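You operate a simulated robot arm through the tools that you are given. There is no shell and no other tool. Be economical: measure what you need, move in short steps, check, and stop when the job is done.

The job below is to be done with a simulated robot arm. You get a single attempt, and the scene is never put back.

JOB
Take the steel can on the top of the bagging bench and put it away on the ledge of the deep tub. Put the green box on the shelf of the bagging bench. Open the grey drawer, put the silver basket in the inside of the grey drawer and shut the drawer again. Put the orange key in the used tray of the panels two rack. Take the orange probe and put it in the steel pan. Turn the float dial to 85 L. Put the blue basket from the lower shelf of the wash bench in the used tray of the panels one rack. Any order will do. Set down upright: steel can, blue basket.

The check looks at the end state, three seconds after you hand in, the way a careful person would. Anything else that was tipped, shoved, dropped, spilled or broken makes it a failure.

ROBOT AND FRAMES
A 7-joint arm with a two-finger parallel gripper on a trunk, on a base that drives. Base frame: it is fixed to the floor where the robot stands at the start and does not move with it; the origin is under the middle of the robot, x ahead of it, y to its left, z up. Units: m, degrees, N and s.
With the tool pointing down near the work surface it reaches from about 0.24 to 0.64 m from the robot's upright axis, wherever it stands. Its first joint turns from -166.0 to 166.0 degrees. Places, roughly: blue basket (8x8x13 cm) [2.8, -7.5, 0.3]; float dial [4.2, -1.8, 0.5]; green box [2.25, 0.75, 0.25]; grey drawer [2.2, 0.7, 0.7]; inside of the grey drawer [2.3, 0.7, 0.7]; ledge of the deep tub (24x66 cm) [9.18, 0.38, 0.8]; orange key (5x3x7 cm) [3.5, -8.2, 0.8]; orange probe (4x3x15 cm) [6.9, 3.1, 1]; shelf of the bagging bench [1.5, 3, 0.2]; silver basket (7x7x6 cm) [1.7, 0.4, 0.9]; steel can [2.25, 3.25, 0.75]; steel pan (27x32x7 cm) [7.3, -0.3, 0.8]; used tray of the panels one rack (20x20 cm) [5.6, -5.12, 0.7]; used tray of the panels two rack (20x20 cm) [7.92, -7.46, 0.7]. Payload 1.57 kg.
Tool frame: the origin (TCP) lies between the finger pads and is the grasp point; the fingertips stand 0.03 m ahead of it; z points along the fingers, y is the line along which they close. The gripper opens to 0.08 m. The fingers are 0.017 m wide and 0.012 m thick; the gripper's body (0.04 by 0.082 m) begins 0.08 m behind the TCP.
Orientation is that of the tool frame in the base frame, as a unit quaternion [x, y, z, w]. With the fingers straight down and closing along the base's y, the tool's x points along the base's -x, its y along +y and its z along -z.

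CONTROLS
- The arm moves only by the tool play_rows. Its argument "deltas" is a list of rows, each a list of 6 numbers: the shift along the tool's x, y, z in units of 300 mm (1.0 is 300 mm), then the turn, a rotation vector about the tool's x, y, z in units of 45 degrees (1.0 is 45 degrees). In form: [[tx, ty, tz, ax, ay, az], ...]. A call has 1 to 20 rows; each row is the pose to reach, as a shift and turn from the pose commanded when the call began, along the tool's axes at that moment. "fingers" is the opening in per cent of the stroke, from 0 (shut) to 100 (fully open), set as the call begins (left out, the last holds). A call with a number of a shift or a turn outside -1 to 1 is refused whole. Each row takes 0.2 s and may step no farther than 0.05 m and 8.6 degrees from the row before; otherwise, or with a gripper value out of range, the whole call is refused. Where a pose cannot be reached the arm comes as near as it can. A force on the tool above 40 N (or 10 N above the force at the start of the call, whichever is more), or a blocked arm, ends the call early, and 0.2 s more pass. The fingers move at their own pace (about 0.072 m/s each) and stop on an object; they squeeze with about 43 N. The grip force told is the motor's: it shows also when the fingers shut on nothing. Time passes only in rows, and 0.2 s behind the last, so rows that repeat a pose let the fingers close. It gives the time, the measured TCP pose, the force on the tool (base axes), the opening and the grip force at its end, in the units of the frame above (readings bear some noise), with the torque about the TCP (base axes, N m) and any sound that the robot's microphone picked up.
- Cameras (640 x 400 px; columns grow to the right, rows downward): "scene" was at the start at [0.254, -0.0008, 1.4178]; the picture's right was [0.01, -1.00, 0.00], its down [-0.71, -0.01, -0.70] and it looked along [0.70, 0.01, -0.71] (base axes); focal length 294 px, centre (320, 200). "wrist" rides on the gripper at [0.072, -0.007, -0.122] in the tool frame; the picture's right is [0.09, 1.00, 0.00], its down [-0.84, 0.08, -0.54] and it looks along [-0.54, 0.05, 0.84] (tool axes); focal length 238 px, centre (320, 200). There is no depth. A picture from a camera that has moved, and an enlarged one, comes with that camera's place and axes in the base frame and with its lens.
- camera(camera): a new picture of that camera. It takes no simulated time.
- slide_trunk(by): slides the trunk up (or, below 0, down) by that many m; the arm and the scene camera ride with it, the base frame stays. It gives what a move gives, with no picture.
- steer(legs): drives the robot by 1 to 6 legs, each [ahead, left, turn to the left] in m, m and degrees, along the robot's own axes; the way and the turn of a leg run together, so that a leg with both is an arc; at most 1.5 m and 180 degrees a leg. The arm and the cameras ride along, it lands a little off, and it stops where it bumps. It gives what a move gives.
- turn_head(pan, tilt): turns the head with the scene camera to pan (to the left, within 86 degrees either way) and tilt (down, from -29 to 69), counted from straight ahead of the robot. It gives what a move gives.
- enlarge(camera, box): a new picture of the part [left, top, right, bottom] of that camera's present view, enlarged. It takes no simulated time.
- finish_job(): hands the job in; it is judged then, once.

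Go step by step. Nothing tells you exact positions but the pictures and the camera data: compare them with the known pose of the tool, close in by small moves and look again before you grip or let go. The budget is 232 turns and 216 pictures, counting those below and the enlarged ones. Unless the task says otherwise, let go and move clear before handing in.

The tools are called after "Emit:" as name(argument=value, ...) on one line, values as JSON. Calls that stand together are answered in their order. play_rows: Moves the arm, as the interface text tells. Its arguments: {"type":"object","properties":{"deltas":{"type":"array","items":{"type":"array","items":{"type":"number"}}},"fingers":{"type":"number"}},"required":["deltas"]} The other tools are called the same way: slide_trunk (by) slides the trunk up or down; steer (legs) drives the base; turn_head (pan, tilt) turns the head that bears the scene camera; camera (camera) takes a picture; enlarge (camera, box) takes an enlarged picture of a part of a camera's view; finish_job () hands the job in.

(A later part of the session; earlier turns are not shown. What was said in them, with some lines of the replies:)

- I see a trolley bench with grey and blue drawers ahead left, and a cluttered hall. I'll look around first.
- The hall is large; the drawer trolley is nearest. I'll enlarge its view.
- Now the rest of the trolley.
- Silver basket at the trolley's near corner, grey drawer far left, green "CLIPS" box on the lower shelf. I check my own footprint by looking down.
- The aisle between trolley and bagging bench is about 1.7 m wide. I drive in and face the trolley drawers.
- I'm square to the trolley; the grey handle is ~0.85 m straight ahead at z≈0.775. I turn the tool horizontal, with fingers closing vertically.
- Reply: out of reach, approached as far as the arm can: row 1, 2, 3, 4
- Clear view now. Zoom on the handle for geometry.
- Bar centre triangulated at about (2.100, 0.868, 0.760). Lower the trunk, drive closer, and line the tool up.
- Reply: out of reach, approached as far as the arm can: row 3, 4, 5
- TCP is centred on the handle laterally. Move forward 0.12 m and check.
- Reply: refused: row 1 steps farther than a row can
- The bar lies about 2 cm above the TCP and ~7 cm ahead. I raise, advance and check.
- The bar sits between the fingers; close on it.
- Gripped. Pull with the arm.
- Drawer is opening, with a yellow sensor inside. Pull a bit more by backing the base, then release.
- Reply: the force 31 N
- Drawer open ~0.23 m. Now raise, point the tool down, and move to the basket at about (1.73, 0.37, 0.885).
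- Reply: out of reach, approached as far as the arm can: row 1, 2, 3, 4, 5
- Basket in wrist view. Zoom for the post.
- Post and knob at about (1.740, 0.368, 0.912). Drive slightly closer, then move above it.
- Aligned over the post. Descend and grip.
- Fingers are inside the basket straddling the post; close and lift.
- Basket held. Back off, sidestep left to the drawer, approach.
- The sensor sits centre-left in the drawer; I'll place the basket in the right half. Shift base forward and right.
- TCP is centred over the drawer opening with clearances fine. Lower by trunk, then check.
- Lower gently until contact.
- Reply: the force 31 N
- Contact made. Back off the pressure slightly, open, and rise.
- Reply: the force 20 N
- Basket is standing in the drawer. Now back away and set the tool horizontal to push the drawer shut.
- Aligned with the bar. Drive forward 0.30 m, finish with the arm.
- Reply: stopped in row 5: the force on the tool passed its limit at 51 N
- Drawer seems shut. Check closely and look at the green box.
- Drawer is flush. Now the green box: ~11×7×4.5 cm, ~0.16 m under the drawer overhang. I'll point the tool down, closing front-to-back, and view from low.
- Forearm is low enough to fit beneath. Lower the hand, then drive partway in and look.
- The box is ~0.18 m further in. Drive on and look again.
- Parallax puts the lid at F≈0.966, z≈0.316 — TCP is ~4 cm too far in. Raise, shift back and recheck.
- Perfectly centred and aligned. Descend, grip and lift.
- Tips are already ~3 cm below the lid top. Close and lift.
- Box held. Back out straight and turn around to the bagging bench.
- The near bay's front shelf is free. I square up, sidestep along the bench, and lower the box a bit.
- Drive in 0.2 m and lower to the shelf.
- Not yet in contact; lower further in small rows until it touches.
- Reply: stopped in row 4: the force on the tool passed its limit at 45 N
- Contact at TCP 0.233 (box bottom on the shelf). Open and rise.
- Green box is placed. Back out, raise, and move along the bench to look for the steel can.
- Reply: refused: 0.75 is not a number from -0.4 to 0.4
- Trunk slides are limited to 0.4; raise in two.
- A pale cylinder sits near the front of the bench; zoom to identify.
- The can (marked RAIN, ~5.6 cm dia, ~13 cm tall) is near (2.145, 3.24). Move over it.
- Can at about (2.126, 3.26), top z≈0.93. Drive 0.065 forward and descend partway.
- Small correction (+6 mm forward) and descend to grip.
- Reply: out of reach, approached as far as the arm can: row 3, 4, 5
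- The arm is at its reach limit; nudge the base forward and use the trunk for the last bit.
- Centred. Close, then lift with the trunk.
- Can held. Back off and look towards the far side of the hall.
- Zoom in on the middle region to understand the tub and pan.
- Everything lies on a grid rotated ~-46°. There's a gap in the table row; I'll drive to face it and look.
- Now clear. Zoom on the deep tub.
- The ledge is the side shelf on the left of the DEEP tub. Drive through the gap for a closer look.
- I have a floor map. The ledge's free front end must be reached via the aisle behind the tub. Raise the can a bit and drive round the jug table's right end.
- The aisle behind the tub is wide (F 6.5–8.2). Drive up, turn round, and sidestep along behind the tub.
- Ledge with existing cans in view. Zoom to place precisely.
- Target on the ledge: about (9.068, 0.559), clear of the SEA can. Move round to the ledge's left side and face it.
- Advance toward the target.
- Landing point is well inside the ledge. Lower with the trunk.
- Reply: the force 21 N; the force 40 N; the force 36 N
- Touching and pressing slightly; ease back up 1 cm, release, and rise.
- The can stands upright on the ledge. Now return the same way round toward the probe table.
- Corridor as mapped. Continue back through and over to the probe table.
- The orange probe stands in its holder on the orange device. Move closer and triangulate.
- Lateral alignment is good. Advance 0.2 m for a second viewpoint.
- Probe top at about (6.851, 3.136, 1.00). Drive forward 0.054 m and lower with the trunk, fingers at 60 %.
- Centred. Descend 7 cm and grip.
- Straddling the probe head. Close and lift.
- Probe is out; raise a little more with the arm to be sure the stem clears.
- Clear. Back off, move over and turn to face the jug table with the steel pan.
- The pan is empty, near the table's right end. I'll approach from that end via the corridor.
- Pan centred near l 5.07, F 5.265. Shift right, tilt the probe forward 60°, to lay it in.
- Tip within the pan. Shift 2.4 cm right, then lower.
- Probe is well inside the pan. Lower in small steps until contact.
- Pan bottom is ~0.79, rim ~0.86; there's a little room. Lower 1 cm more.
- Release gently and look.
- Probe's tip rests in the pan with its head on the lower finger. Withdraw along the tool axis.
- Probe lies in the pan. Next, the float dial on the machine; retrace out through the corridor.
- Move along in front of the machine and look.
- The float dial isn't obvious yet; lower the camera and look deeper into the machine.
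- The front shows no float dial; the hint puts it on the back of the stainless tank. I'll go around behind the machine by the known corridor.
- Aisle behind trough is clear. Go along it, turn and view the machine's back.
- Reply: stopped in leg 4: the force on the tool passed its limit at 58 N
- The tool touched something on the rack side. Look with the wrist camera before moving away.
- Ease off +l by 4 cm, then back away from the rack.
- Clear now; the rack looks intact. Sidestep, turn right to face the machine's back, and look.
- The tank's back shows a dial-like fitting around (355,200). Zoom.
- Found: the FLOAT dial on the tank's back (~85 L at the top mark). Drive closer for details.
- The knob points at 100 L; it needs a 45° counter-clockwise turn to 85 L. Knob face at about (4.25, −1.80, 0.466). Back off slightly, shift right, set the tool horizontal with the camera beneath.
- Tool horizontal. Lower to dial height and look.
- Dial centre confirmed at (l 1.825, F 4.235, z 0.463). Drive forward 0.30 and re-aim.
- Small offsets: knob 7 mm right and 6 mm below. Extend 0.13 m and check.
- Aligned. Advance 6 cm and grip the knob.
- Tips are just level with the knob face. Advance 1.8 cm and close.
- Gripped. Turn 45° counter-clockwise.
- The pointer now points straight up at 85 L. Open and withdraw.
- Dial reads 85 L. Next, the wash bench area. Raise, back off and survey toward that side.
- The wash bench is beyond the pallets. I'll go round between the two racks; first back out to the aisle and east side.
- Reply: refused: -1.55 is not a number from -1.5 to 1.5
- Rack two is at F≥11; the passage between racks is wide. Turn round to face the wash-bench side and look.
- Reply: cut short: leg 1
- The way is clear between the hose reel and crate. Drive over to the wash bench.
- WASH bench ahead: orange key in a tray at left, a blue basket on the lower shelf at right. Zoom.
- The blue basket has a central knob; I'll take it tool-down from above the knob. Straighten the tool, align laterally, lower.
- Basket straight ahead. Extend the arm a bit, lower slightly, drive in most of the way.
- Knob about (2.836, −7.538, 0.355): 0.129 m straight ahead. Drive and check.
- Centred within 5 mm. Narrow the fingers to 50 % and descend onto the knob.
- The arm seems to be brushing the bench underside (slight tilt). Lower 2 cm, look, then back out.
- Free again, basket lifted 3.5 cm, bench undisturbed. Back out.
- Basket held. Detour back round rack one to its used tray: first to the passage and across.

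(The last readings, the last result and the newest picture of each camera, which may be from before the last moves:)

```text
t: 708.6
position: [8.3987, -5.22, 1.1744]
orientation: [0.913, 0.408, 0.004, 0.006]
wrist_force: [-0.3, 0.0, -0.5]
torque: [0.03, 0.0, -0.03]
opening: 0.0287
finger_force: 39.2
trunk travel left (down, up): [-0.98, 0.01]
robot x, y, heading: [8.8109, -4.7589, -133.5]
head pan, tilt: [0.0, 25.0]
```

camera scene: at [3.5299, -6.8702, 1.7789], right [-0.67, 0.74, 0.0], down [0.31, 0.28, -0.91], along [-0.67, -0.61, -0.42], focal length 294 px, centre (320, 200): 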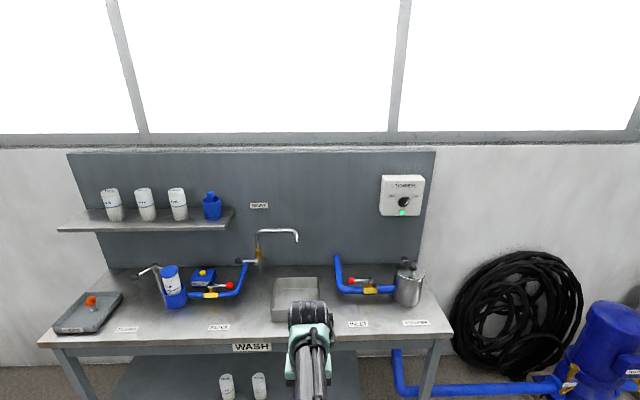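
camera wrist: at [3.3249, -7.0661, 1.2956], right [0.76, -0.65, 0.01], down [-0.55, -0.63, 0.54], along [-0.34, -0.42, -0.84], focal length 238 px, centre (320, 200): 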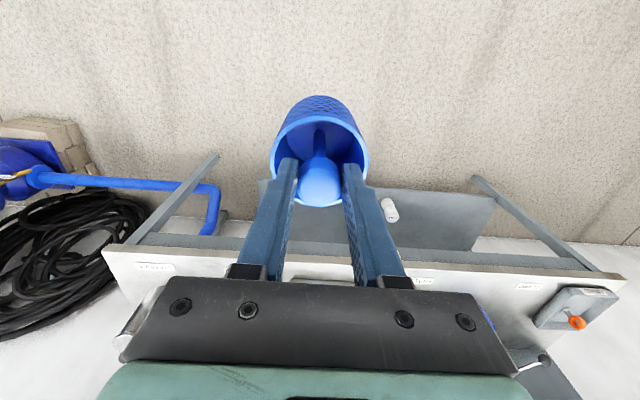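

Emit:
steer(legs=[[0, -1.3, -2.8], [0, -1.42, 0], [1.4, 0, 0], [0.5, 0, 0], [0, 0, 90]])

Emit:
turn_head(pan=-25, tilt=35)

Emit:
camera(camera="scene")

```text
t: 734.5
position: [6.0195, -4.6119, 1.1739]
orientation: [0.372, 0.928, 0.007, 0.002]
wrist_force: [0.4, 0.2, -1.2]
torque: [0.0, -0.01, -0.02]
opening: 0.0286
finger_force: 39.5
trunk travel left (down, up): [-0.98, 0.01]
robot x, y, heading: [5.571, -4.1912, -45.5]
head pan, tilt: [0.0, 25.0]
```

```text
t: 735.4
position: [6.0192, -4.6115, 1.1738]
orientation: [0.372, 0.928, 0.007, 0.002]
wrist_force: [1.3, -0.9, -0.3]
torque: [0.0, 0.02, -0.02]
opening: 0.0292
finger_force: 38.8
trunk travel left (down, up): [-0.98, 0.01]
robot x, y, heading: [5.5756, -4.1895, -45.6]
head pan, tilt: [-25.0, 35.0]
```

```text
47 pictures are left
camera scene: at [5.7238, -4.3935, 1.7632], right [-0.94, -0.33, 0.0], down [-0.19, 0.54, -0.82], along [0.27, -0.77, -0.57], focal length 294 px, centre (320, 200)
```

scene: 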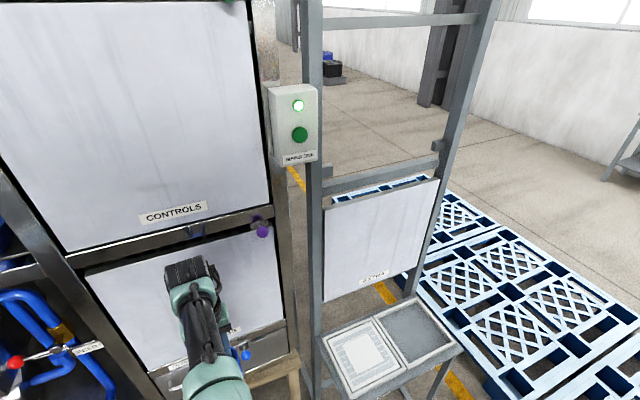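

Emit:
enlarge(camera="scene", box=[310, 290, 470, 390])

```text
4.00 times, centred on (390, 340) of scene
camera zoom: at [5.7238, -4.3935, 1.7632], right [-0.94, -0.33, 0.0], down [-0.19, 0.54, -0.82], along [0.27, -0.77, -0.57], focal length 1174 px, centre (40, -360)
```

zoom: 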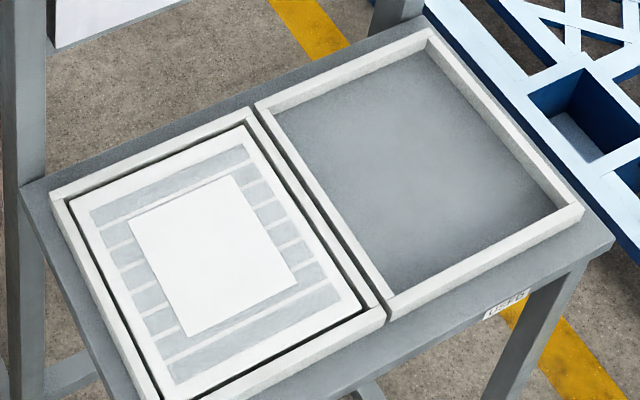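

The right tray is labelled USED; centre ≈ (5.584, −5.11). Back off a little, sidestep, and approach it.

Emit:
steer(legs=[[-0.1, 0, -0.7], [0, -0.655, 0], [0.1, 0, 0]])

Emit:
camera(camera="wrist")

Emit:
turn_head(pan=0, tilt=45)

Emit:
camera(camera="scene")

```text
t: 740.6
position: [5.5396, -5.0647, 1.174]
orientation: [0.377, 0.926, 0.007, 0.002]
wrist_force: [-0.8, -0.1, 0.2]
torque: [0.02, 0.02, 0.02]
opening: 0.0287
finger_force: 39.2
trunk travel left (down, up): [-0.98, 0.01]
robot x, y, heading: [5.0988, -4.6353, -46.5]
head pan, tilt: [-25.0, 35.0]
```

```text
45 pictures are left
camera wrist: at [5.4821, -5.0202, 1.296], right [0.63, 0.78, 0.01], down [0.65, -0.54, 0.54], along [0.43, -0.33, -0.84], focal length 238 px, centre (320, 200)
```

wrist: 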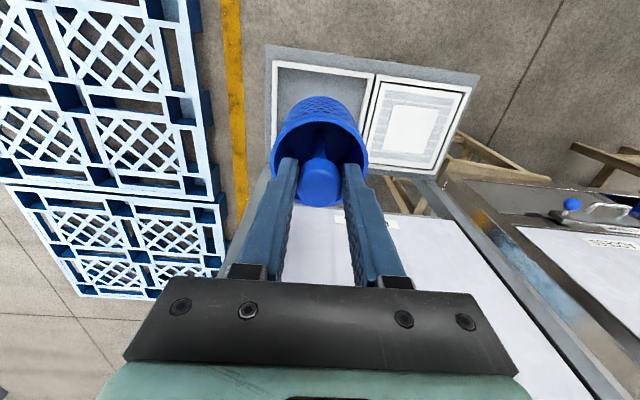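

```text
t: 741.5
position: [5.5397, -5.0664, 1.1741]
orientation: [0.378, 0.926, 0.006, 0.002]
wrist_force: [1.4, 0.7, -0.8]
torque: [0.03, 0.0, -0.01]
opening: 0.0289
finger_force: 38.8
trunk travel left (down, up): [-0.98, 0.01]
robot x, y, heading: [5.0979, -4.6334, -46.1]
head pan, tilt: [0.0, 45.0]
```

```text
44 pictures are left
camera scene: at [5.2744, -4.8195, 1.7484], right [-0.72, -0.69, 0.0], down [-0.49, 0.51, -0.71], along [0.49, -0.51, -0.71], focal length 294 px, centre (320, 200)
```

scene: 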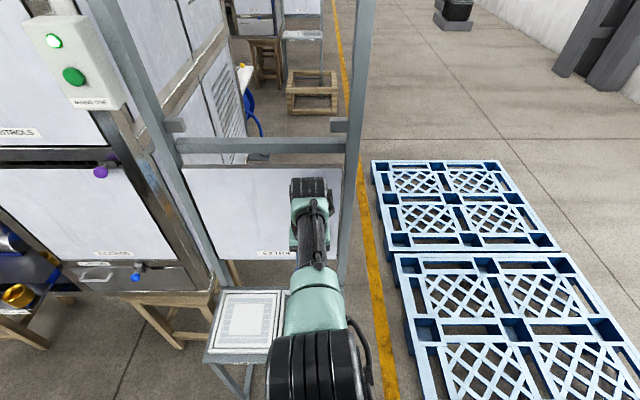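

Landing point needs ~5 cm more forward. Advance, then lower.

Emit:
steer(legs=[[0.05, 0, 0]])

Emit:
slide_trunk(by=-0.28)

Emit:
camera(camera="wrist")

Emit:
camera(camera="scene")

```text
t: 742.4
position: [5.5708, -5.0998, 1.1746]
orientation: [0.378, 0.926, 0.005, 0.003]
wrist_force: [-0.5, 0.2, -0.9]
torque: [-0.01, 0.02, 0.0]
opening: 0.0287
finger_force: 38.9
trunk travel left (down, up): [-0.98, 0.01]
robot x, y, heading: [5.1304, -4.6713, -46.3]
head pan, tilt: [0.0, 45.0]
```

```text
t: 745.2
position: [5.5741, -5.0999, 0.8937]
orientation: [0.378, 0.926, 0.007, 0.001]
wrist_force: [-0.4, 0.0, -1.0]
torque: [-0.02, -0.04, -0.01]
opening: 0.0287
finger_force: 38.7
trunk travel left (down, up): [-0.7, 0.29]
robot x, y, heading: [5.1307, -4.6692, -46.1]
head pan, tilt: [0.0, 45.0]
```

```text
43 pictures are left
camera wrist: at [5.5161, -5.0553, 1.0157], right [0.63, 0.78, 0.01], down [0.65, -0.54, 0.54], along [0.43, -0.33, -0.84], focal length 238 px, centre (320, 200)
```

wrist: 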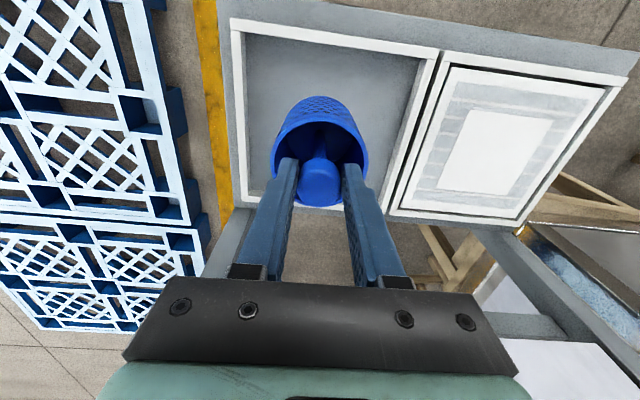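

```text
42 pictures are left
camera scene: at [5.3081, -4.8546, 1.4684], right [-0.72, -0.69, 0.0], down [-0.49, 0.51, -0.71], along [0.49, -0.51, -0.71], focal length 294 px, centre (320, 200)
```

scene: 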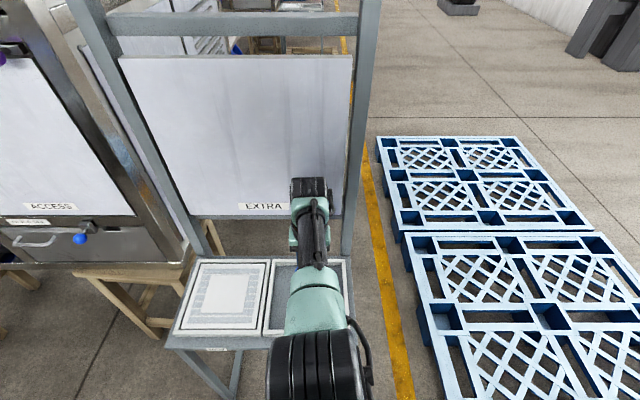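

Centred over the used tray. Lower in steps.

Emit:
slide_trunk(by=-0.045)

Emit:
slide_trunk(by=-0.008)

Emit:
slide_trunk(by=-0.006)

Emit:
slide_trunk(by=-0.006)

```text
t: 746.1
position: [5.5741, -5.0999, 0.85]
orientation: [0.378, 0.926, 0.008, 0.002]
wrist_force: [-0.1, 0.1, 0.0]
torque: [0.01, 0.02, -0.02]
opening: 0.0289
finger_force: 38.6
trunk travel left (down, up): [-0.655, 0.335]
robot x, y, heading: [5.1294, -4.6682, -46.4]
head pan, tilt: [0.0, 45.0]
```

```text
t: 746.6
position: [5.5734, -5.1009, 0.8401]
orientation: [0.378, 0.926, 0.007, 0.001]
wrist_force: [-0.2, -0.2, -1.3]
torque: [-0.02, 0.0, 0.02]
opening: 0.0285
finger_force: 39.0
trunk travel left (down, up): [-0.647, 0.343]
robot x, y, heading: [5.1333, -4.6684, -46.1]
head pan, tilt: [0.0, 45.0]
```

```text
t: 747.2
position: [5.5735, -5.1009, 0.8358]
orientation: [0.378, 0.926, 0.006, 0.002]
wrist_force: [0.1, -0.4, -0.7]
torque: [-0.02, 0.0, 0.0]
opening: 0.0286
finger_force: 38.8
trunk travel left (down, up): [-0.641, 0.349]
robot x, y, heading: [5.1334, -4.6691, -46.1]
head pan, tilt: [0.0, 45.0]
```

```text
t: 747.8
position: [5.5732, -5.1011, 0.832]
orientation: [0.377, 0.926, 0.006, 0.005]
wrist_force: [-1.7, 3.6, 14.4]
torque: [-0.11, 0.43, -0.09]
opening: 0.0287
finger_force: 38.8
trunk travel left (down, up): [-0.635, 0.355]
robot x, y, heading: [5.1329, -4.6723, -46.0]
head pan, tilt: [0.0, 45.0]
```

Contact. Open modestly (fingers are inside the rim) and rise.

Emit:
play_rows(deltas=[[0, 0, 0, 0, 0, 0], [0, 0, 0, 0, 0, 0], [0, 0, 0, 0, 0, 0]], fingers=52)

Emit:
slide_trunk(by=0.34)

Emit:
camera(camera="wrist")

```text
t: 748.5
position: [5.5732, -5.0994, 0.8283]
orientation: [0.377, 0.926, 0.007, 0.002]
wrist_force: [0.3, 0.6, -0.5]
torque: [-0.01, 0.0, -0.02]
opening: 0.0417
finger_force: 0.1
trunk travel left (down, up): [-0.635, 0.355]
robot x, y, heading: [5.1253, -4.6718, -46.2]
head pan, tilt: [0.0, 45.0]
```

```text
t: 751.9
position: [5.5729, -5.1005, 1.1698]
orientation: [0.378, 0.926, 0.006, 0.001]
wrist_force: [0.0, 0.8, 0.1]
torque: [0.04, 0.01, -0.01]
opening: 0.0418
finger_force: 0.1
trunk travel left (down, up): [-0.975, 0.015]
robot x, y, heading: [5.1287, -4.6697, -46.2]
head pan, tilt: [0.0, 45.0]
```

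```text
41 pictures are left
camera wrist: at [5.5161, -5.0553, 1.2906], right [0.63, 0.78, 0.01], down [0.65, -0.54, 0.54], along [0.43, -0.33, -0.84], focal length 238 px, centre (320, 200)
```

wrist: 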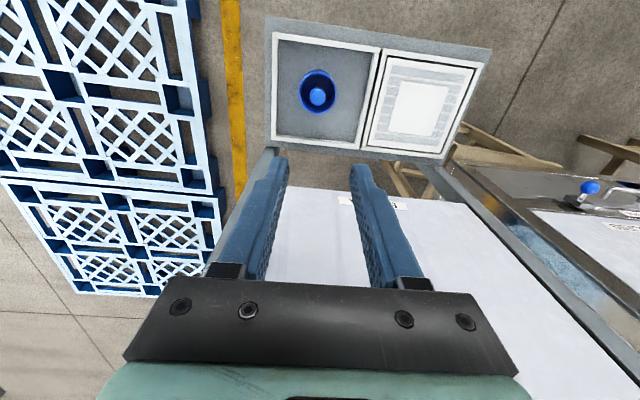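

Basket stands in the used tray. Head back for the key.

Emit:
steer(legs=[[-0.13, 0, 0], [0, 0.7, 0], [0, 0, 90], [1.45, 0, 0], [0.45, 0, 0], [0, -1.4, 0]])

Emit:
steer(legs=[[0, -1.4, 0], [0, 0, 180]])

```text
t: 775.8
position: [8.2755, -3.4382, 1.1693]
orientation: [-0.379, 0.926, 0.006, -0.004]
wrist_force: [0.6, 0.4, -0.1]
torque: [0.02, -0.03, 0.01]
opening: 0.0415
finger_force: 0.0
trunk travel left (down, up): [-0.975, 0.015]
robot x, y, heading: [7.8427, -3.8733, 42.7]
head pan, tilt: [0.0, 45.0]
```

```text
t: 790.1
position: [8.3909, -5.3455, 1.1692]
orientation: [0.91, 0.414, 0.003, 0.006]
wrist_force: [0.2, 0.0, 0.0]
torque: [-0.03, -0.01, -0.01]
opening: 0.0417
finger_force: 0.0
trunk travel left (down, up): [-0.975, 0.015]
robot x, y, heading: [8.7927, -4.878, -132.9]
head pan, tilt: [0.0, 45.0]
```

Emit:
steer(legs=[[0, 0.2, -3.4], [1.5, 0, 0], [1.5, 0, 0], [1.5, 0, 0], [0.2, 0, 0], [0, -1.45, 0]])

Emit:
turn_head(pan=0, tilt=30)

Emit:
camera(camera="scene")

```text
t: 820.5
position: [4.1318, -7.5308, 1.1697]
orientation: [0.928, 0.374, 0.003, 0.006]
wrist_force: [0.0, -0.6, 0.5]
torque: [0.01, 0.0, 0.0]
opening: 0.0418
finger_force: 0.0
trunk travel left (down, up): [-0.975, 0.015]
robot x, y, heading: [4.5727, -7.106, -138.0]
head pan, tilt: [0.0, 45.0]
```

```text
t: 821.2
position: [4.1326, -7.5311, 1.1689]
orientation: [0.927, 0.374, 0.002, 0.006]
wrist_force: [0.1, -0.3, -0.2]
torque: [0.01, 0.03, 0.01]
opening: 0.0417
finger_force: 0.0
trunk travel left (down, up): [-0.975, 0.015]
robot x, y, heading: [4.5759, -7.1035, -137.8]
head pan, tilt: [0.0, 30.0]
```

```text
40 pictures are left
camera scene: at [4.3843, -7.2781, 1.7659], right [-0.67, 0.74, 0.0], down [0.37, 0.34, -0.87], along [-0.64, -0.58, -0.5], focal length 294 px, centre (320, 200)
```

scene: 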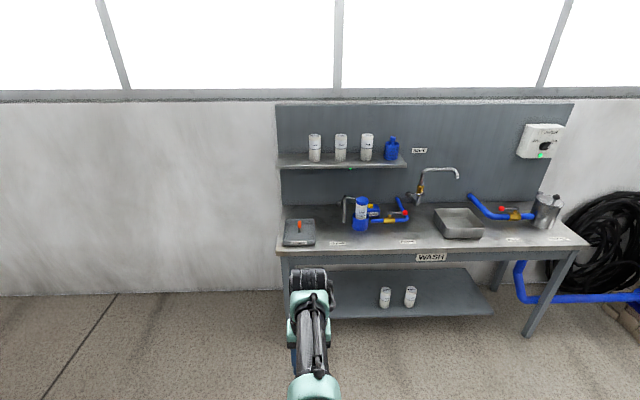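

Emit:
enlarge(camera="scene", box=[268, 205, 348, 255])

```text
8.00 times, centred on (308, 230) of scene
camera zoom: at [4.3843, -7.2781, 1.7659], right [-0.67, 0.74, 0.0], down [0.37, 0.34, -0.87], along [-0.64, -0.58, -0.5], focal length 2348 px, centre (416, -40)
```

zoom: 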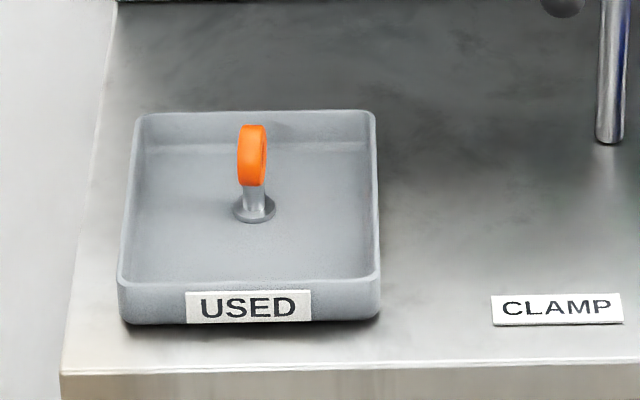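

Key stands in the bench tray near (3.485, −8.243), ring edge-on to us. Move over it.

Emit:
steer(legs=[[0, 0.06, 1.5], [0.85, 0, 0]])

Emit:
camera(camera="wrist")

```text
t: 826.3
position: [3.5728, -8.1671, 1.1693]
orientation: [0.923, 0.386, 0.003, 0.006]
wrist_force: [-0.6, 0.0, -0.1]
torque: [-0.03, 0.02, -0.03]
opening: 0.0415
finger_force: 0.1
trunk travel left (down, up): [-0.975, 0.015]
robot x, y, heading: [4.0065, -7.7271, -136.7]
head pan, tilt: [0.0, 30.0]
```

```text
38 pictures are left
camera wrist: at [3.6171, -8.109, 1.291], right [0.77, -0.64, 0.01], down [-0.54, -0.64, 0.54], along [-0.34, -0.43, -0.84], focal length 238 px, centre (320, 200)
```

wrist: 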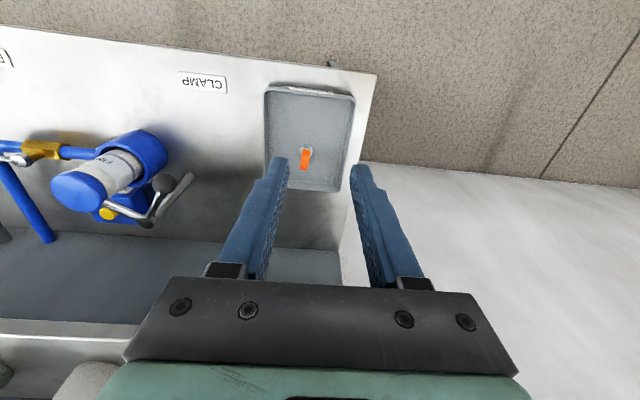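

Emit:
steer(legs=[[0.118, -0.014, 0]])

Emit:
slide_trunk(by=-0.2)

Emit:
camera(camera="wrist")

Emit:
enlarge(camera="wrist", box=[272, 120, 368, 180])

```text
t: 827.5
position: [3.4793, -8.2371, 1.1693]
orientation: [0.923, 0.385, 0.003, 0.007]
wrist_force: [-0.6, -0.3, -0.8]
torque: [-0.03, 0.0, -0.01]
opening: 0.0417
finger_force: 0.1
trunk travel left (down, up): [-0.975, 0.015]
robot x, y, heading: [3.9123, -7.7942, -136.5]
head pan, tilt: [0.0, 30.0]
```

```text
t: 829.7
position: [3.4781, -8.2367, 0.9694]
orientation: [0.923, 0.385, 0.002, 0.006]
wrist_force: [0.4, -0.6, -0.5]
torque: [0.01, 0.03, -0.01]
opening: 0.0414
finger_force: 0.0
trunk travel left (down, up): [-0.775, 0.215]
robot x, y, heading: [3.9115, -7.7962, -136.2]
head pan, tilt: [0.0, 30.0]
```

```text
37 pictures are left
camera wrist: at [3.5229, -8.1792, 1.0909], right [0.77, -0.64, 0.01], down [-0.54, -0.64, 0.54], along [-0.34, -0.43, -0.84], focal length 238 px, centre (320, 200)
```

wrist: 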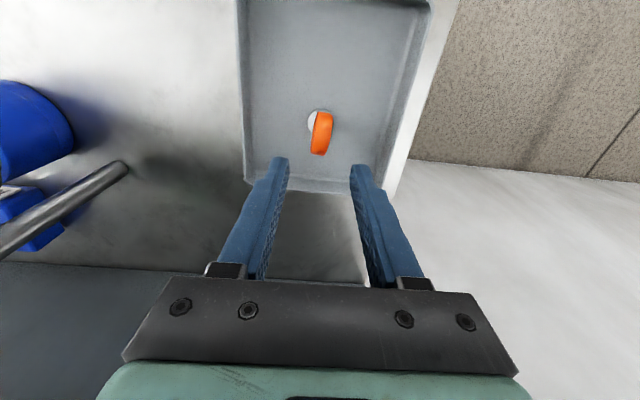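

```text
6.67 times, centred on (320, 150) of wrist
camera zoom: at [3.5229, -8.1792, 1.0909], right [0.77, -0.64, 0.01], down [-0.54, -0.64, 0.54], along [-0.34, -0.43, -0.84], focal length 1589 px, centre (320, 533)
```

zoom: 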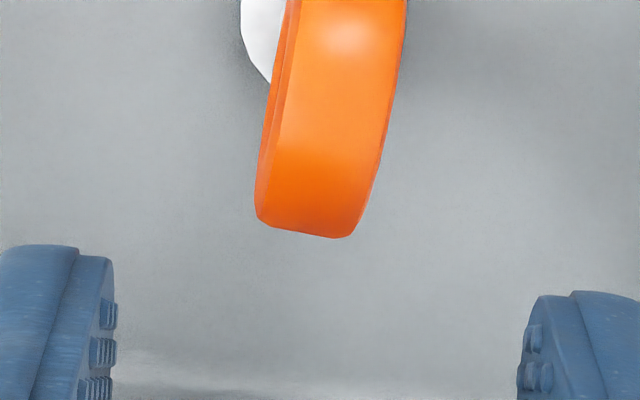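

Aligned. Lower 9 cm and check.

Emit:
slide_trunk(by=-0.09)

Emit:
camera(camera="wrist")

```text
t: 830.9
position: [3.4785, -8.2369, 0.8784]
orientation: [0.923, 0.385, 0.002, 0.006]
wrist_force: [-0.2, 0.2, 0.4]
torque: [0.0, -0.02, -0.03]
opening: 0.0416
finger_force: 0.1
trunk travel left (down, up): [-0.685, 0.305]
robot x, y, heading: [3.9128, -7.7963, -136.5]
head pan, tilt: [0.0, 30.0]
```

```text
35 pictures are left
camera wrist: at [3.5229, -8.1791, 1.0009], right [0.77, -0.64, 0.01], down [-0.54, -0.64, 0.54], along [-0.34, -0.43, -0.84], focal length 238 px, centre (320, 200)
```

wrist: 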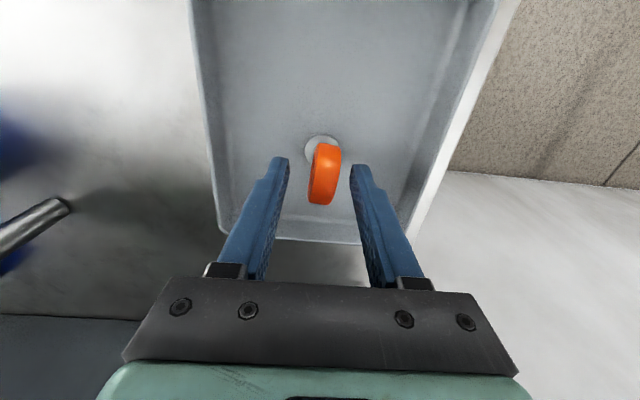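

Emit:
slide_trunk(by=-0.015)

Emit:
play_rows(deltas=[[0, 0.008, 0, 0, 0, 0], [0, 0.008, 0, 0, 0, 0], [0, 0.008, 0, 0, 0, 0], [0, 0.008, 0, 0, 0, 0]], fingers=0)

Emit:
slide_trunk(by=0.15)

Emit:
camera(camera="wrist")

```text
t: 831.6
position: [3.4788, -8.2372, 0.8639]
orientation: [0.923, 0.384, 0.003, 0.007]
wrist_force: [0.3, 0.5, 0.5]
torque: [-0.01, -0.02, 0.01]
opening: 0.0416
finger_force: 0.0
trunk travel left (down, up): [-0.67, 0.32]
robot x, y, heading: [3.9104, -7.7961, -136.6]
head pan, tilt: [0.0, 30.0]
```

```text
t: 832.6
position: [3.4802, -8.2387, 0.8632]
orientation: [0.923, 0.385, 0.003, 0.007]
wrist_force: [-0.5, 0.1, 0.9]
torque: [0.01, 0.05, -0.02]
opening: 0.0149
finger_force: 30.6
trunk travel left (down, up): [-0.67, 0.32]
robot x, y, heading: [3.9089, -7.7988, -136.2]
head pan, tilt: [0.0, 30.0]
```

```text
t: 834.3
position: [3.4804, -8.2386, 1.0133]
orientation: [0.923, 0.385, 0.004, 0.006]
wrist_force: [-0.5, 0.0, -1.2]
torque: [0.0, 0.02, -0.01]
opening: 0.0152
finger_force: 30.6
trunk travel left (down, up): [-0.82, 0.17]
robot x, y, heading: [3.9093, -7.7971, -136.6]
head pan, tilt: [0.0, 30.0]
```

```text
34 pictures are left
camera wrist: at [3.5244, -8.1807, 1.1359], right [0.77, -0.64, 0.01], down [-0.54, -0.64, 0.54], along [-0.34, -0.43, -0.84], focal length 238 px, centre (320, 200)
```

wrist: 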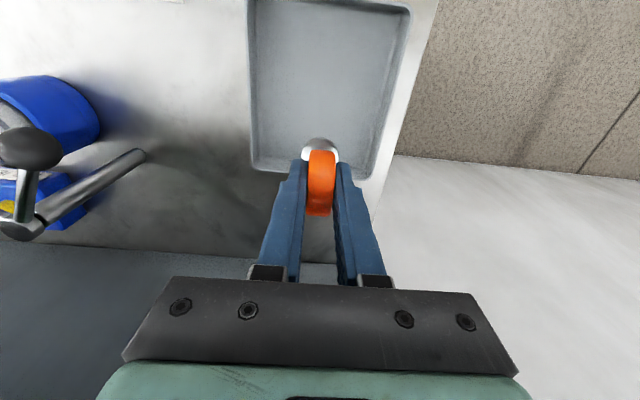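

Key held (with its base). Drive to the panels two stand, approaching its used tray from the pallet-free side.

Emit:
steer(legs=[[-1.0, 0, 0.3], [0, 1.25, 0], [0, 1.24, 0], [0, 0, 180]])

Emit:
turn_head(pan=0, tilt=25)

Emit:
camera(camera="scene")

```text
t: 858.5
position: [6.7785, -8.4595, 1.0145]
orientation: [-0.382, 0.924, 0.006, -0.003]
wrist_force: [-0.2, 0.8, -0.4]
torque: [-0.02, 0.0, 0.0]
opening: 0.0152
finger_force: 30.8
trunk travel left (down, up): [-0.82, 0.17]
robot x, y, heading: [6.3456, -8.8982, 43.3]
head pan, tilt: [0.0, 30.0]
```

```text
t: 859.1
position: [6.7781, -8.459, 1.0147]
orientation: [-0.381, 0.925, 0.006, -0.003]
wrist_force: [0.0, -0.3, -0.1]
torque: [0.0, 0.01, -0.02]
opening: 0.0153
finger_force: 30.5
trunk travel left (down, up): [-0.82, 0.17]
robot x, y, heading: [6.3442, -8.8952, 43.1]
head pan, tilt: [0.0, 25.0]
```

```text
33 pictures are left
camera scene: at [6.54, -8.7204, 1.6189], right [0.68, -0.73, 0.0], down [-0.31, -0.29, -0.91], along [0.66, 0.62, -0.42], focal length 294 px, centre (320, 200)
```

scene: 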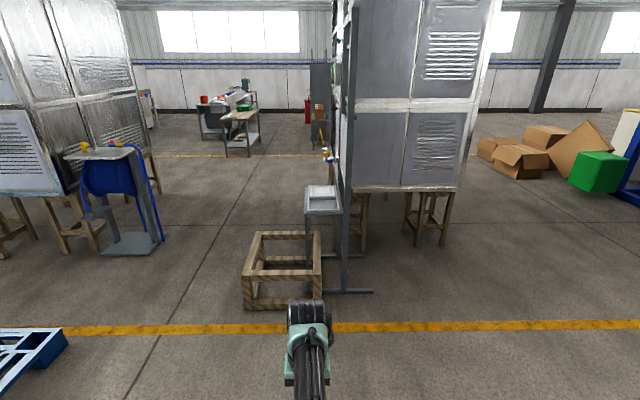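

Emit:
enlarge(camera="scene", box=[270, 160, 398, 240])

```text
5.00 times, centred on (334, 200) of scene
camera zoom: at [6.54, -8.7204, 1.6189], right [0.68, -0.73, 0.0], down [-0.31, -0.29, -0.91], along [0.66, 0.62, -0.42], focal length 1468 px, centre (250, 200)
```

zoom: 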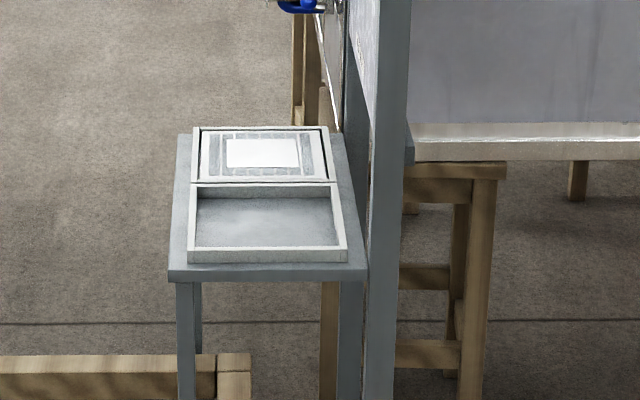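

The near, empty tray is the used one. Drive up to it.

Emit:
steer(legs=[[1.0, -0.03, 0.6], [0.36, -0.01, 0]])

Emit:
camera(camera="wrist")

```text
t: 866.3
position: [7.7809, -7.521, 1.014]
orientation: [-0.395, 0.918, 0.007, -0.002]
wrist_force: [0.7, -0.1, 0.1]
torque: [0.0, -0.04, -0.02]
opening: 0.0152
finger_force: 30.8
trunk travel left (down, up): [-0.82, 0.17]
robot x, y, heading: [7.3616, -7.9704, 44.8]
head pan, tilt: [0.0, 25.0]
```

```text
31 pictures are left
camera wrist: at [7.7364, -7.5775, 1.136], right [-0.79, 0.62, 0.01], down [0.52, 0.66, 0.54], along [0.33, 0.43, -0.84], focal length 238 px, centre (320, 200)
```

wrist: 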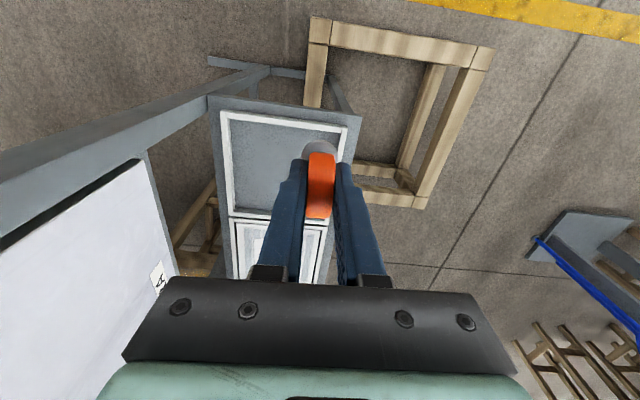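

Tray centre at (7.914, −7.465), matching. Move over it and lower.

Emit:
steer(legs=[[0.135, -0.046, 0]])

Emit:
slide_trunk(by=-0.2)

Emit:
camera(camera="wrist")

Emit:
camera(camera="scene")

```text
t: 867.7
position: [7.9083, -7.458, 1.0144]
orientation: [-0.395, 0.919, 0.006, -0.003]
wrist_force: [0.4, 0.3, -0.4]
torque: [-0.02, -0.01, 0.03]
opening: 0.0153
finger_force: 31.3
trunk travel left (down, up): [-0.82, 0.17]
robot x, y, heading: [7.4862, -7.9097, 44.6]
head pan, tilt: [0.0, 25.0]
```

```text
t: 869.8
position: [7.9086, -7.46, 0.8143]
orientation: [-0.396, 0.918, 0.007, -0.003]
wrist_force: [-1.1, 0.3, -1.0]
torque: [0.0, 0.01, -0.02]
opening: 0.0153
finger_force: 30.7
trunk travel left (down, up): [-0.62, 0.37]
robot x, y, heading: [7.4879, -7.9089, 44.7]
head pan, tilt: [0.0, 25.0]
```

```text
30 pictures are left
camera wrist: at [7.8642, -7.5155, 0.9361], right [-0.79, 0.62, 0.01], down [0.52, 0.66, 0.54], along [0.33, 0.43, -0.84], focal length 238 px, centre (320, 200)
```

wrist: 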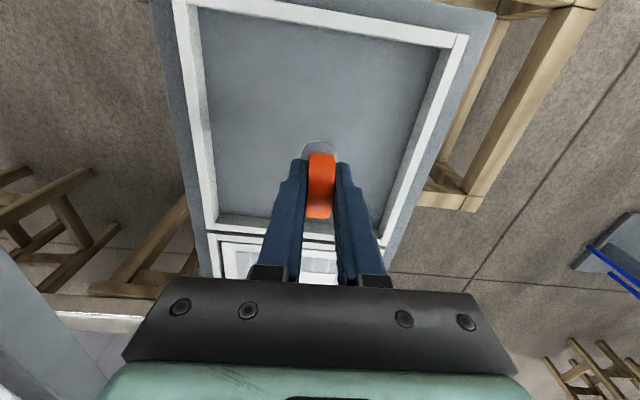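

```text
29 pictures are left
camera scene: at [7.677, -7.7273, 1.419], right [0.7, -0.71, 0.0], down [-0.3, -0.3, -0.91], along [0.64, 0.64, -0.42], focal length 294 px, centre (320, 200)
```

scene: 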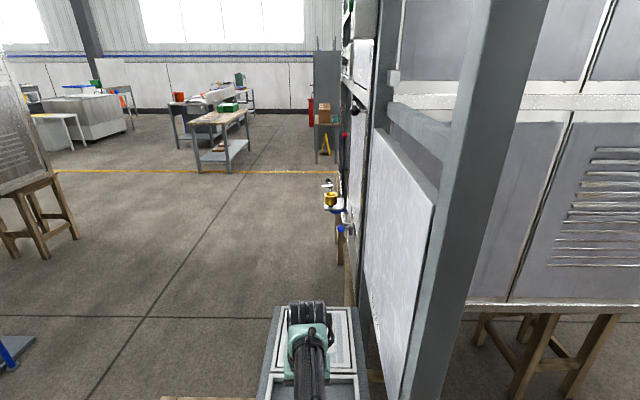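

Emit:
slide_trunk(by=-0.035)

Emit:
slide_trunk(by=-0.007)

Emit:
slide_trunk(by=-0.006)

Emit:
slide_trunk(by=-0.006)

Emit:
camera(camera="wrist")

```text
t: 870.6
position: [7.9088, -7.4577, 0.7787]
orientation: [-0.395, 0.919, 0.007, -0.003]
wrist_force: [-0.6, 0.3, 0.2]
torque: [0.01, -0.01, 0.03]
opening: 0.0155
finger_force: 31.0
trunk travel left (down, up): [-0.585, 0.405]
robot x, y, heading: [7.4901, -7.9136, 44.6]
head pan, tilt: [0.0, 25.0]
```

```text
t: 871.2
position: [7.9081, -7.4578, 0.7718]
orientation: [-0.395, 0.919, 0.006, -0.003]
wrist_force: [0.1, 0.6, 0.2]
torque: [-0.02, -0.03, -0.02]
opening: 0.015
finger_force: 31.4
trunk travel left (down, up): [-0.578, 0.412]
robot x, y, heading: [7.4892, -7.9102, 44.6]
head pan, tilt: [0.0, 25.0]
```

```text
t: 871.7
position: [7.9083, -7.4595, 0.7655]
orientation: [-0.395, 0.919, 0.006, -0.003]
wrist_force: [-0.2, -0.1, -0.1]
torque: [-0.03, 0.04, 0.01]
opening: 0.0153
finger_force: 30.5
trunk travel left (down, up): [-0.572, 0.418]
robot x, y, heading: [7.4914, -7.9111, 44.8]
head pan, tilt: [0.0, 25.0]
```

```text
t: 872.3
position: [7.9081, -7.4575, 0.7596]
orientation: [-0.396, 0.918, 0.006, -0.002]
wrist_force: [0.2, 0.0, 0.1]
torque: [0.01, 0.02, 0.02]
opening: 0.015
finger_force: 30.4
trunk travel left (down, up): [-0.566, 0.424]
robot x, y, heading: [7.4876, -7.9103, 44.7]
head pan, tilt: [0.0, 25.0]
```

```text
28 pictures are left
camera wrist: at [7.8642, -7.5155, 0.8821], right [-0.79, 0.62, 0.01], down [0.52, 0.66, 0.54], along [0.33, 0.43, -0.84], focal length 238 px, centre (320, 200)
```

wrist: 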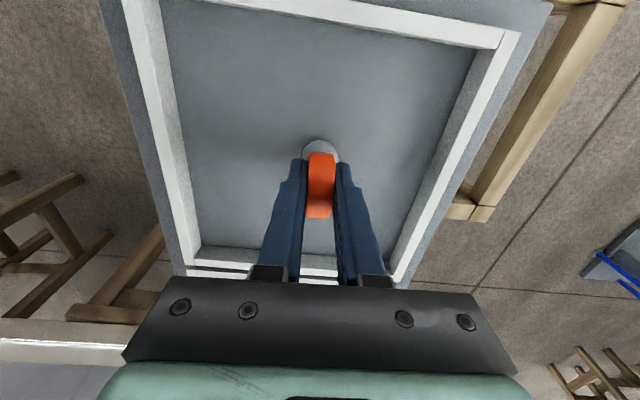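

Emit:
slide_trunk(by=-0.006)

Emit:
slide_trunk(by=-0.006)

Emit:
slide_trunk(by=-0.006)

```text
t: 872.8
position: [7.9079, -7.4579, 0.7591]
orientation: [-0.396, 0.918, 0.008, 0.0]
wrist_force: [-4.3, -3.7, 24.5]
torque: [-0.34, 0.09, 0.0]
opening: 0.0152
finger_force: 30.8
trunk travel left (down, up): [-0.56, 0.43]
robot x, y, heading: [7.49, -7.91, 44.7]
head pan, tilt: [0.0, 25.0]
```

```text
t: 873.4
position: [7.9091, -7.458, 0.7526]
orientation: [-0.395, 0.919, 0.008, 0.003]
wrist_force: [2.7, -1.8, 26.3]
torque: [-0.15, -0.3, 0.01]
opening: 0.0154
finger_force: 30.6
trunk travel left (down, up): [-0.554, 0.436]
robot x, y, heading: [7.4896, -7.9126, 44.8]
head pan, tilt: [0.0, 25.0]
```

```text
t: 873.9
position: [7.9088, -7.4585, 0.7482]
orientation: [-0.396, 0.918, 0.009, 0.002]
wrist_force: [2.4, -2.3, 29.3]
torque: [-0.12, -0.25, -0.01]
opening: 0.0154
finger_force: 31.2
trunk travel left (down, up): [-0.548, 0.442]
robot x, y, heading: [7.4908, -7.9088, 44.7]
head pan, tilt: [0.0, 25.0]
```

Contact reached. Ease up a centimetre, release, and rise.

Emit:
slide_trunk(by=0.008)

Emit:
play_rows(deltas=[[0, 0, 0, 0, 0, 0], [0, 0, 0, 0, 0, 0], [0, 0, 0, 0, 0, 0]], fingers=60)

Emit:
slide_trunk(by=0.3)

Emit:
camera(camera="wrist")

```text
t: 874.5
position: [7.9067, -7.4602, 0.748]
orientation: [-0.396, 0.918, 0.006, -0.005]
wrist_force: [-0.5, 0.6, 3.2]
torque: [0.06, 0.0, 0.04]
opening: 0.0151
finger_force: 30.7
trunk travel left (down, up): [-0.556, 0.434]
robot x, y, heading: [7.4842, -7.9113, 44.7]
head pan, tilt: [0.0, 25.0]
```

```text
t: 875.3
position: [7.9088, -7.4591, 0.7491]
orientation: [-0.395, 0.919, 0.006, -0.003]
wrist_force: [0.5, -0.3, 0.2]
torque: [-0.01, 0.0, 0.0]
opening: 0.0477
finger_force: 0.0
trunk travel left (down, up): [-0.556, 0.434]
robot x, y, heading: [7.4887, -7.9112, 44.8]
head pan, tilt: [0.0, 25.0]
```

```text
t: 878.3
position: [7.9081, -7.4585, 1.0499]
orientation: [-0.395, 0.918, 0.006, -0.003]
wrist_force: [-0.1, 0.3, -0.1]
torque: [-0.01, -0.02, 0.0]
opening: 0.0481
finger_force: 0.1
trunk travel left (down, up): [-0.856, 0.134]
robot x, y, heading: [7.4866, -7.9135, 44.5]
head pan, tilt: [0.0, 25.0]
```

```text
27 pictures are left
camera wrist: at [7.8642, -7.5155, 1.172], right [-0.79, 0.62, 0.01], down [0.52, 0.66, 0.54], along [0.33, 0.43, -0.84], focal length 238 px, centre (320, 200)
```

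wrist: 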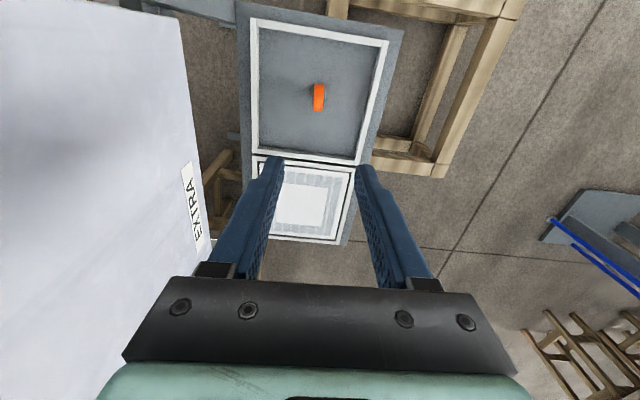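

The key stands in the used tray. Back away and hand in.

Emit:
steer(legs=[[-0.6, 0, 0]])

Emit:
camera(camera="scene")

```text
t: 881.7
position: [7.4861, -7.8781, 1.0498]
orientation: [-0.394, 0.919, 0.006, -0.002]
wrist_force: [0.4, -0.1, -0.2]
torque: [0.03, 0.0, -0.03]
opening: 0.048
finger_force: 0.0
trunk travel left (down, up): [-0.856, 0.134]
robot x, y, heading: [7.065, -8.3277, 44.1]
head pan, tilt: [0.0, 25.0]
```

```text
26 pictures are left
camera scene: at [7.254, -8.1465, 1.6549], right [0.7, -0.71, 0.0], down [-0.3, -0.3, -0.91], along [0.65, 0.64, -0.42], focal length 294 px, centre (320, 200)
```

scene: 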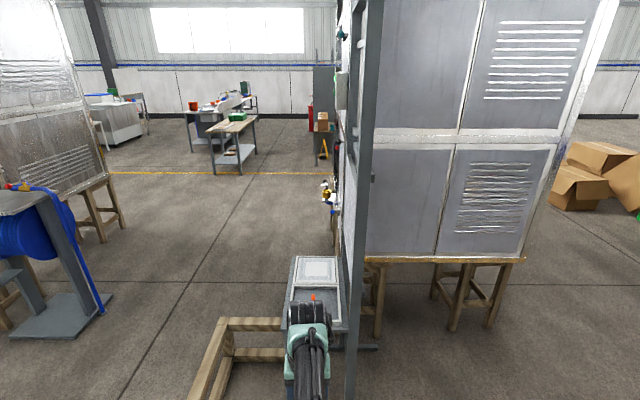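

Everything is in place and the arm is clear.

Emit:
finish_job()

```text
The job is handed in.
```

I handed the job in with all seven tasks done and the arm clear. The result of the check was not shown to me.

- **Steel can:** standing upright on the ledge of the deep tub.
- **Green box:** on the shelf of the bagging bench.
- **Silver basket:** in the grey drawer, with the drawer shut again.
- **Orange key:** in the used tray of the panels two rack.
- **Orange probe:** lying in the steel pan.
- **Float dial:** turned from 100 L to 85 L.
- **Blue basket:** upright in the used tray of the panels one rack.

There were two unplanned contacts. The tool bumped the frame of the panels one rack at 58 N while I was driving past. The arm also appeared to brush the underside of the wash bench while I was lifting the blue basket. I looked at both afterwards and saw nothing moved or knocked over.
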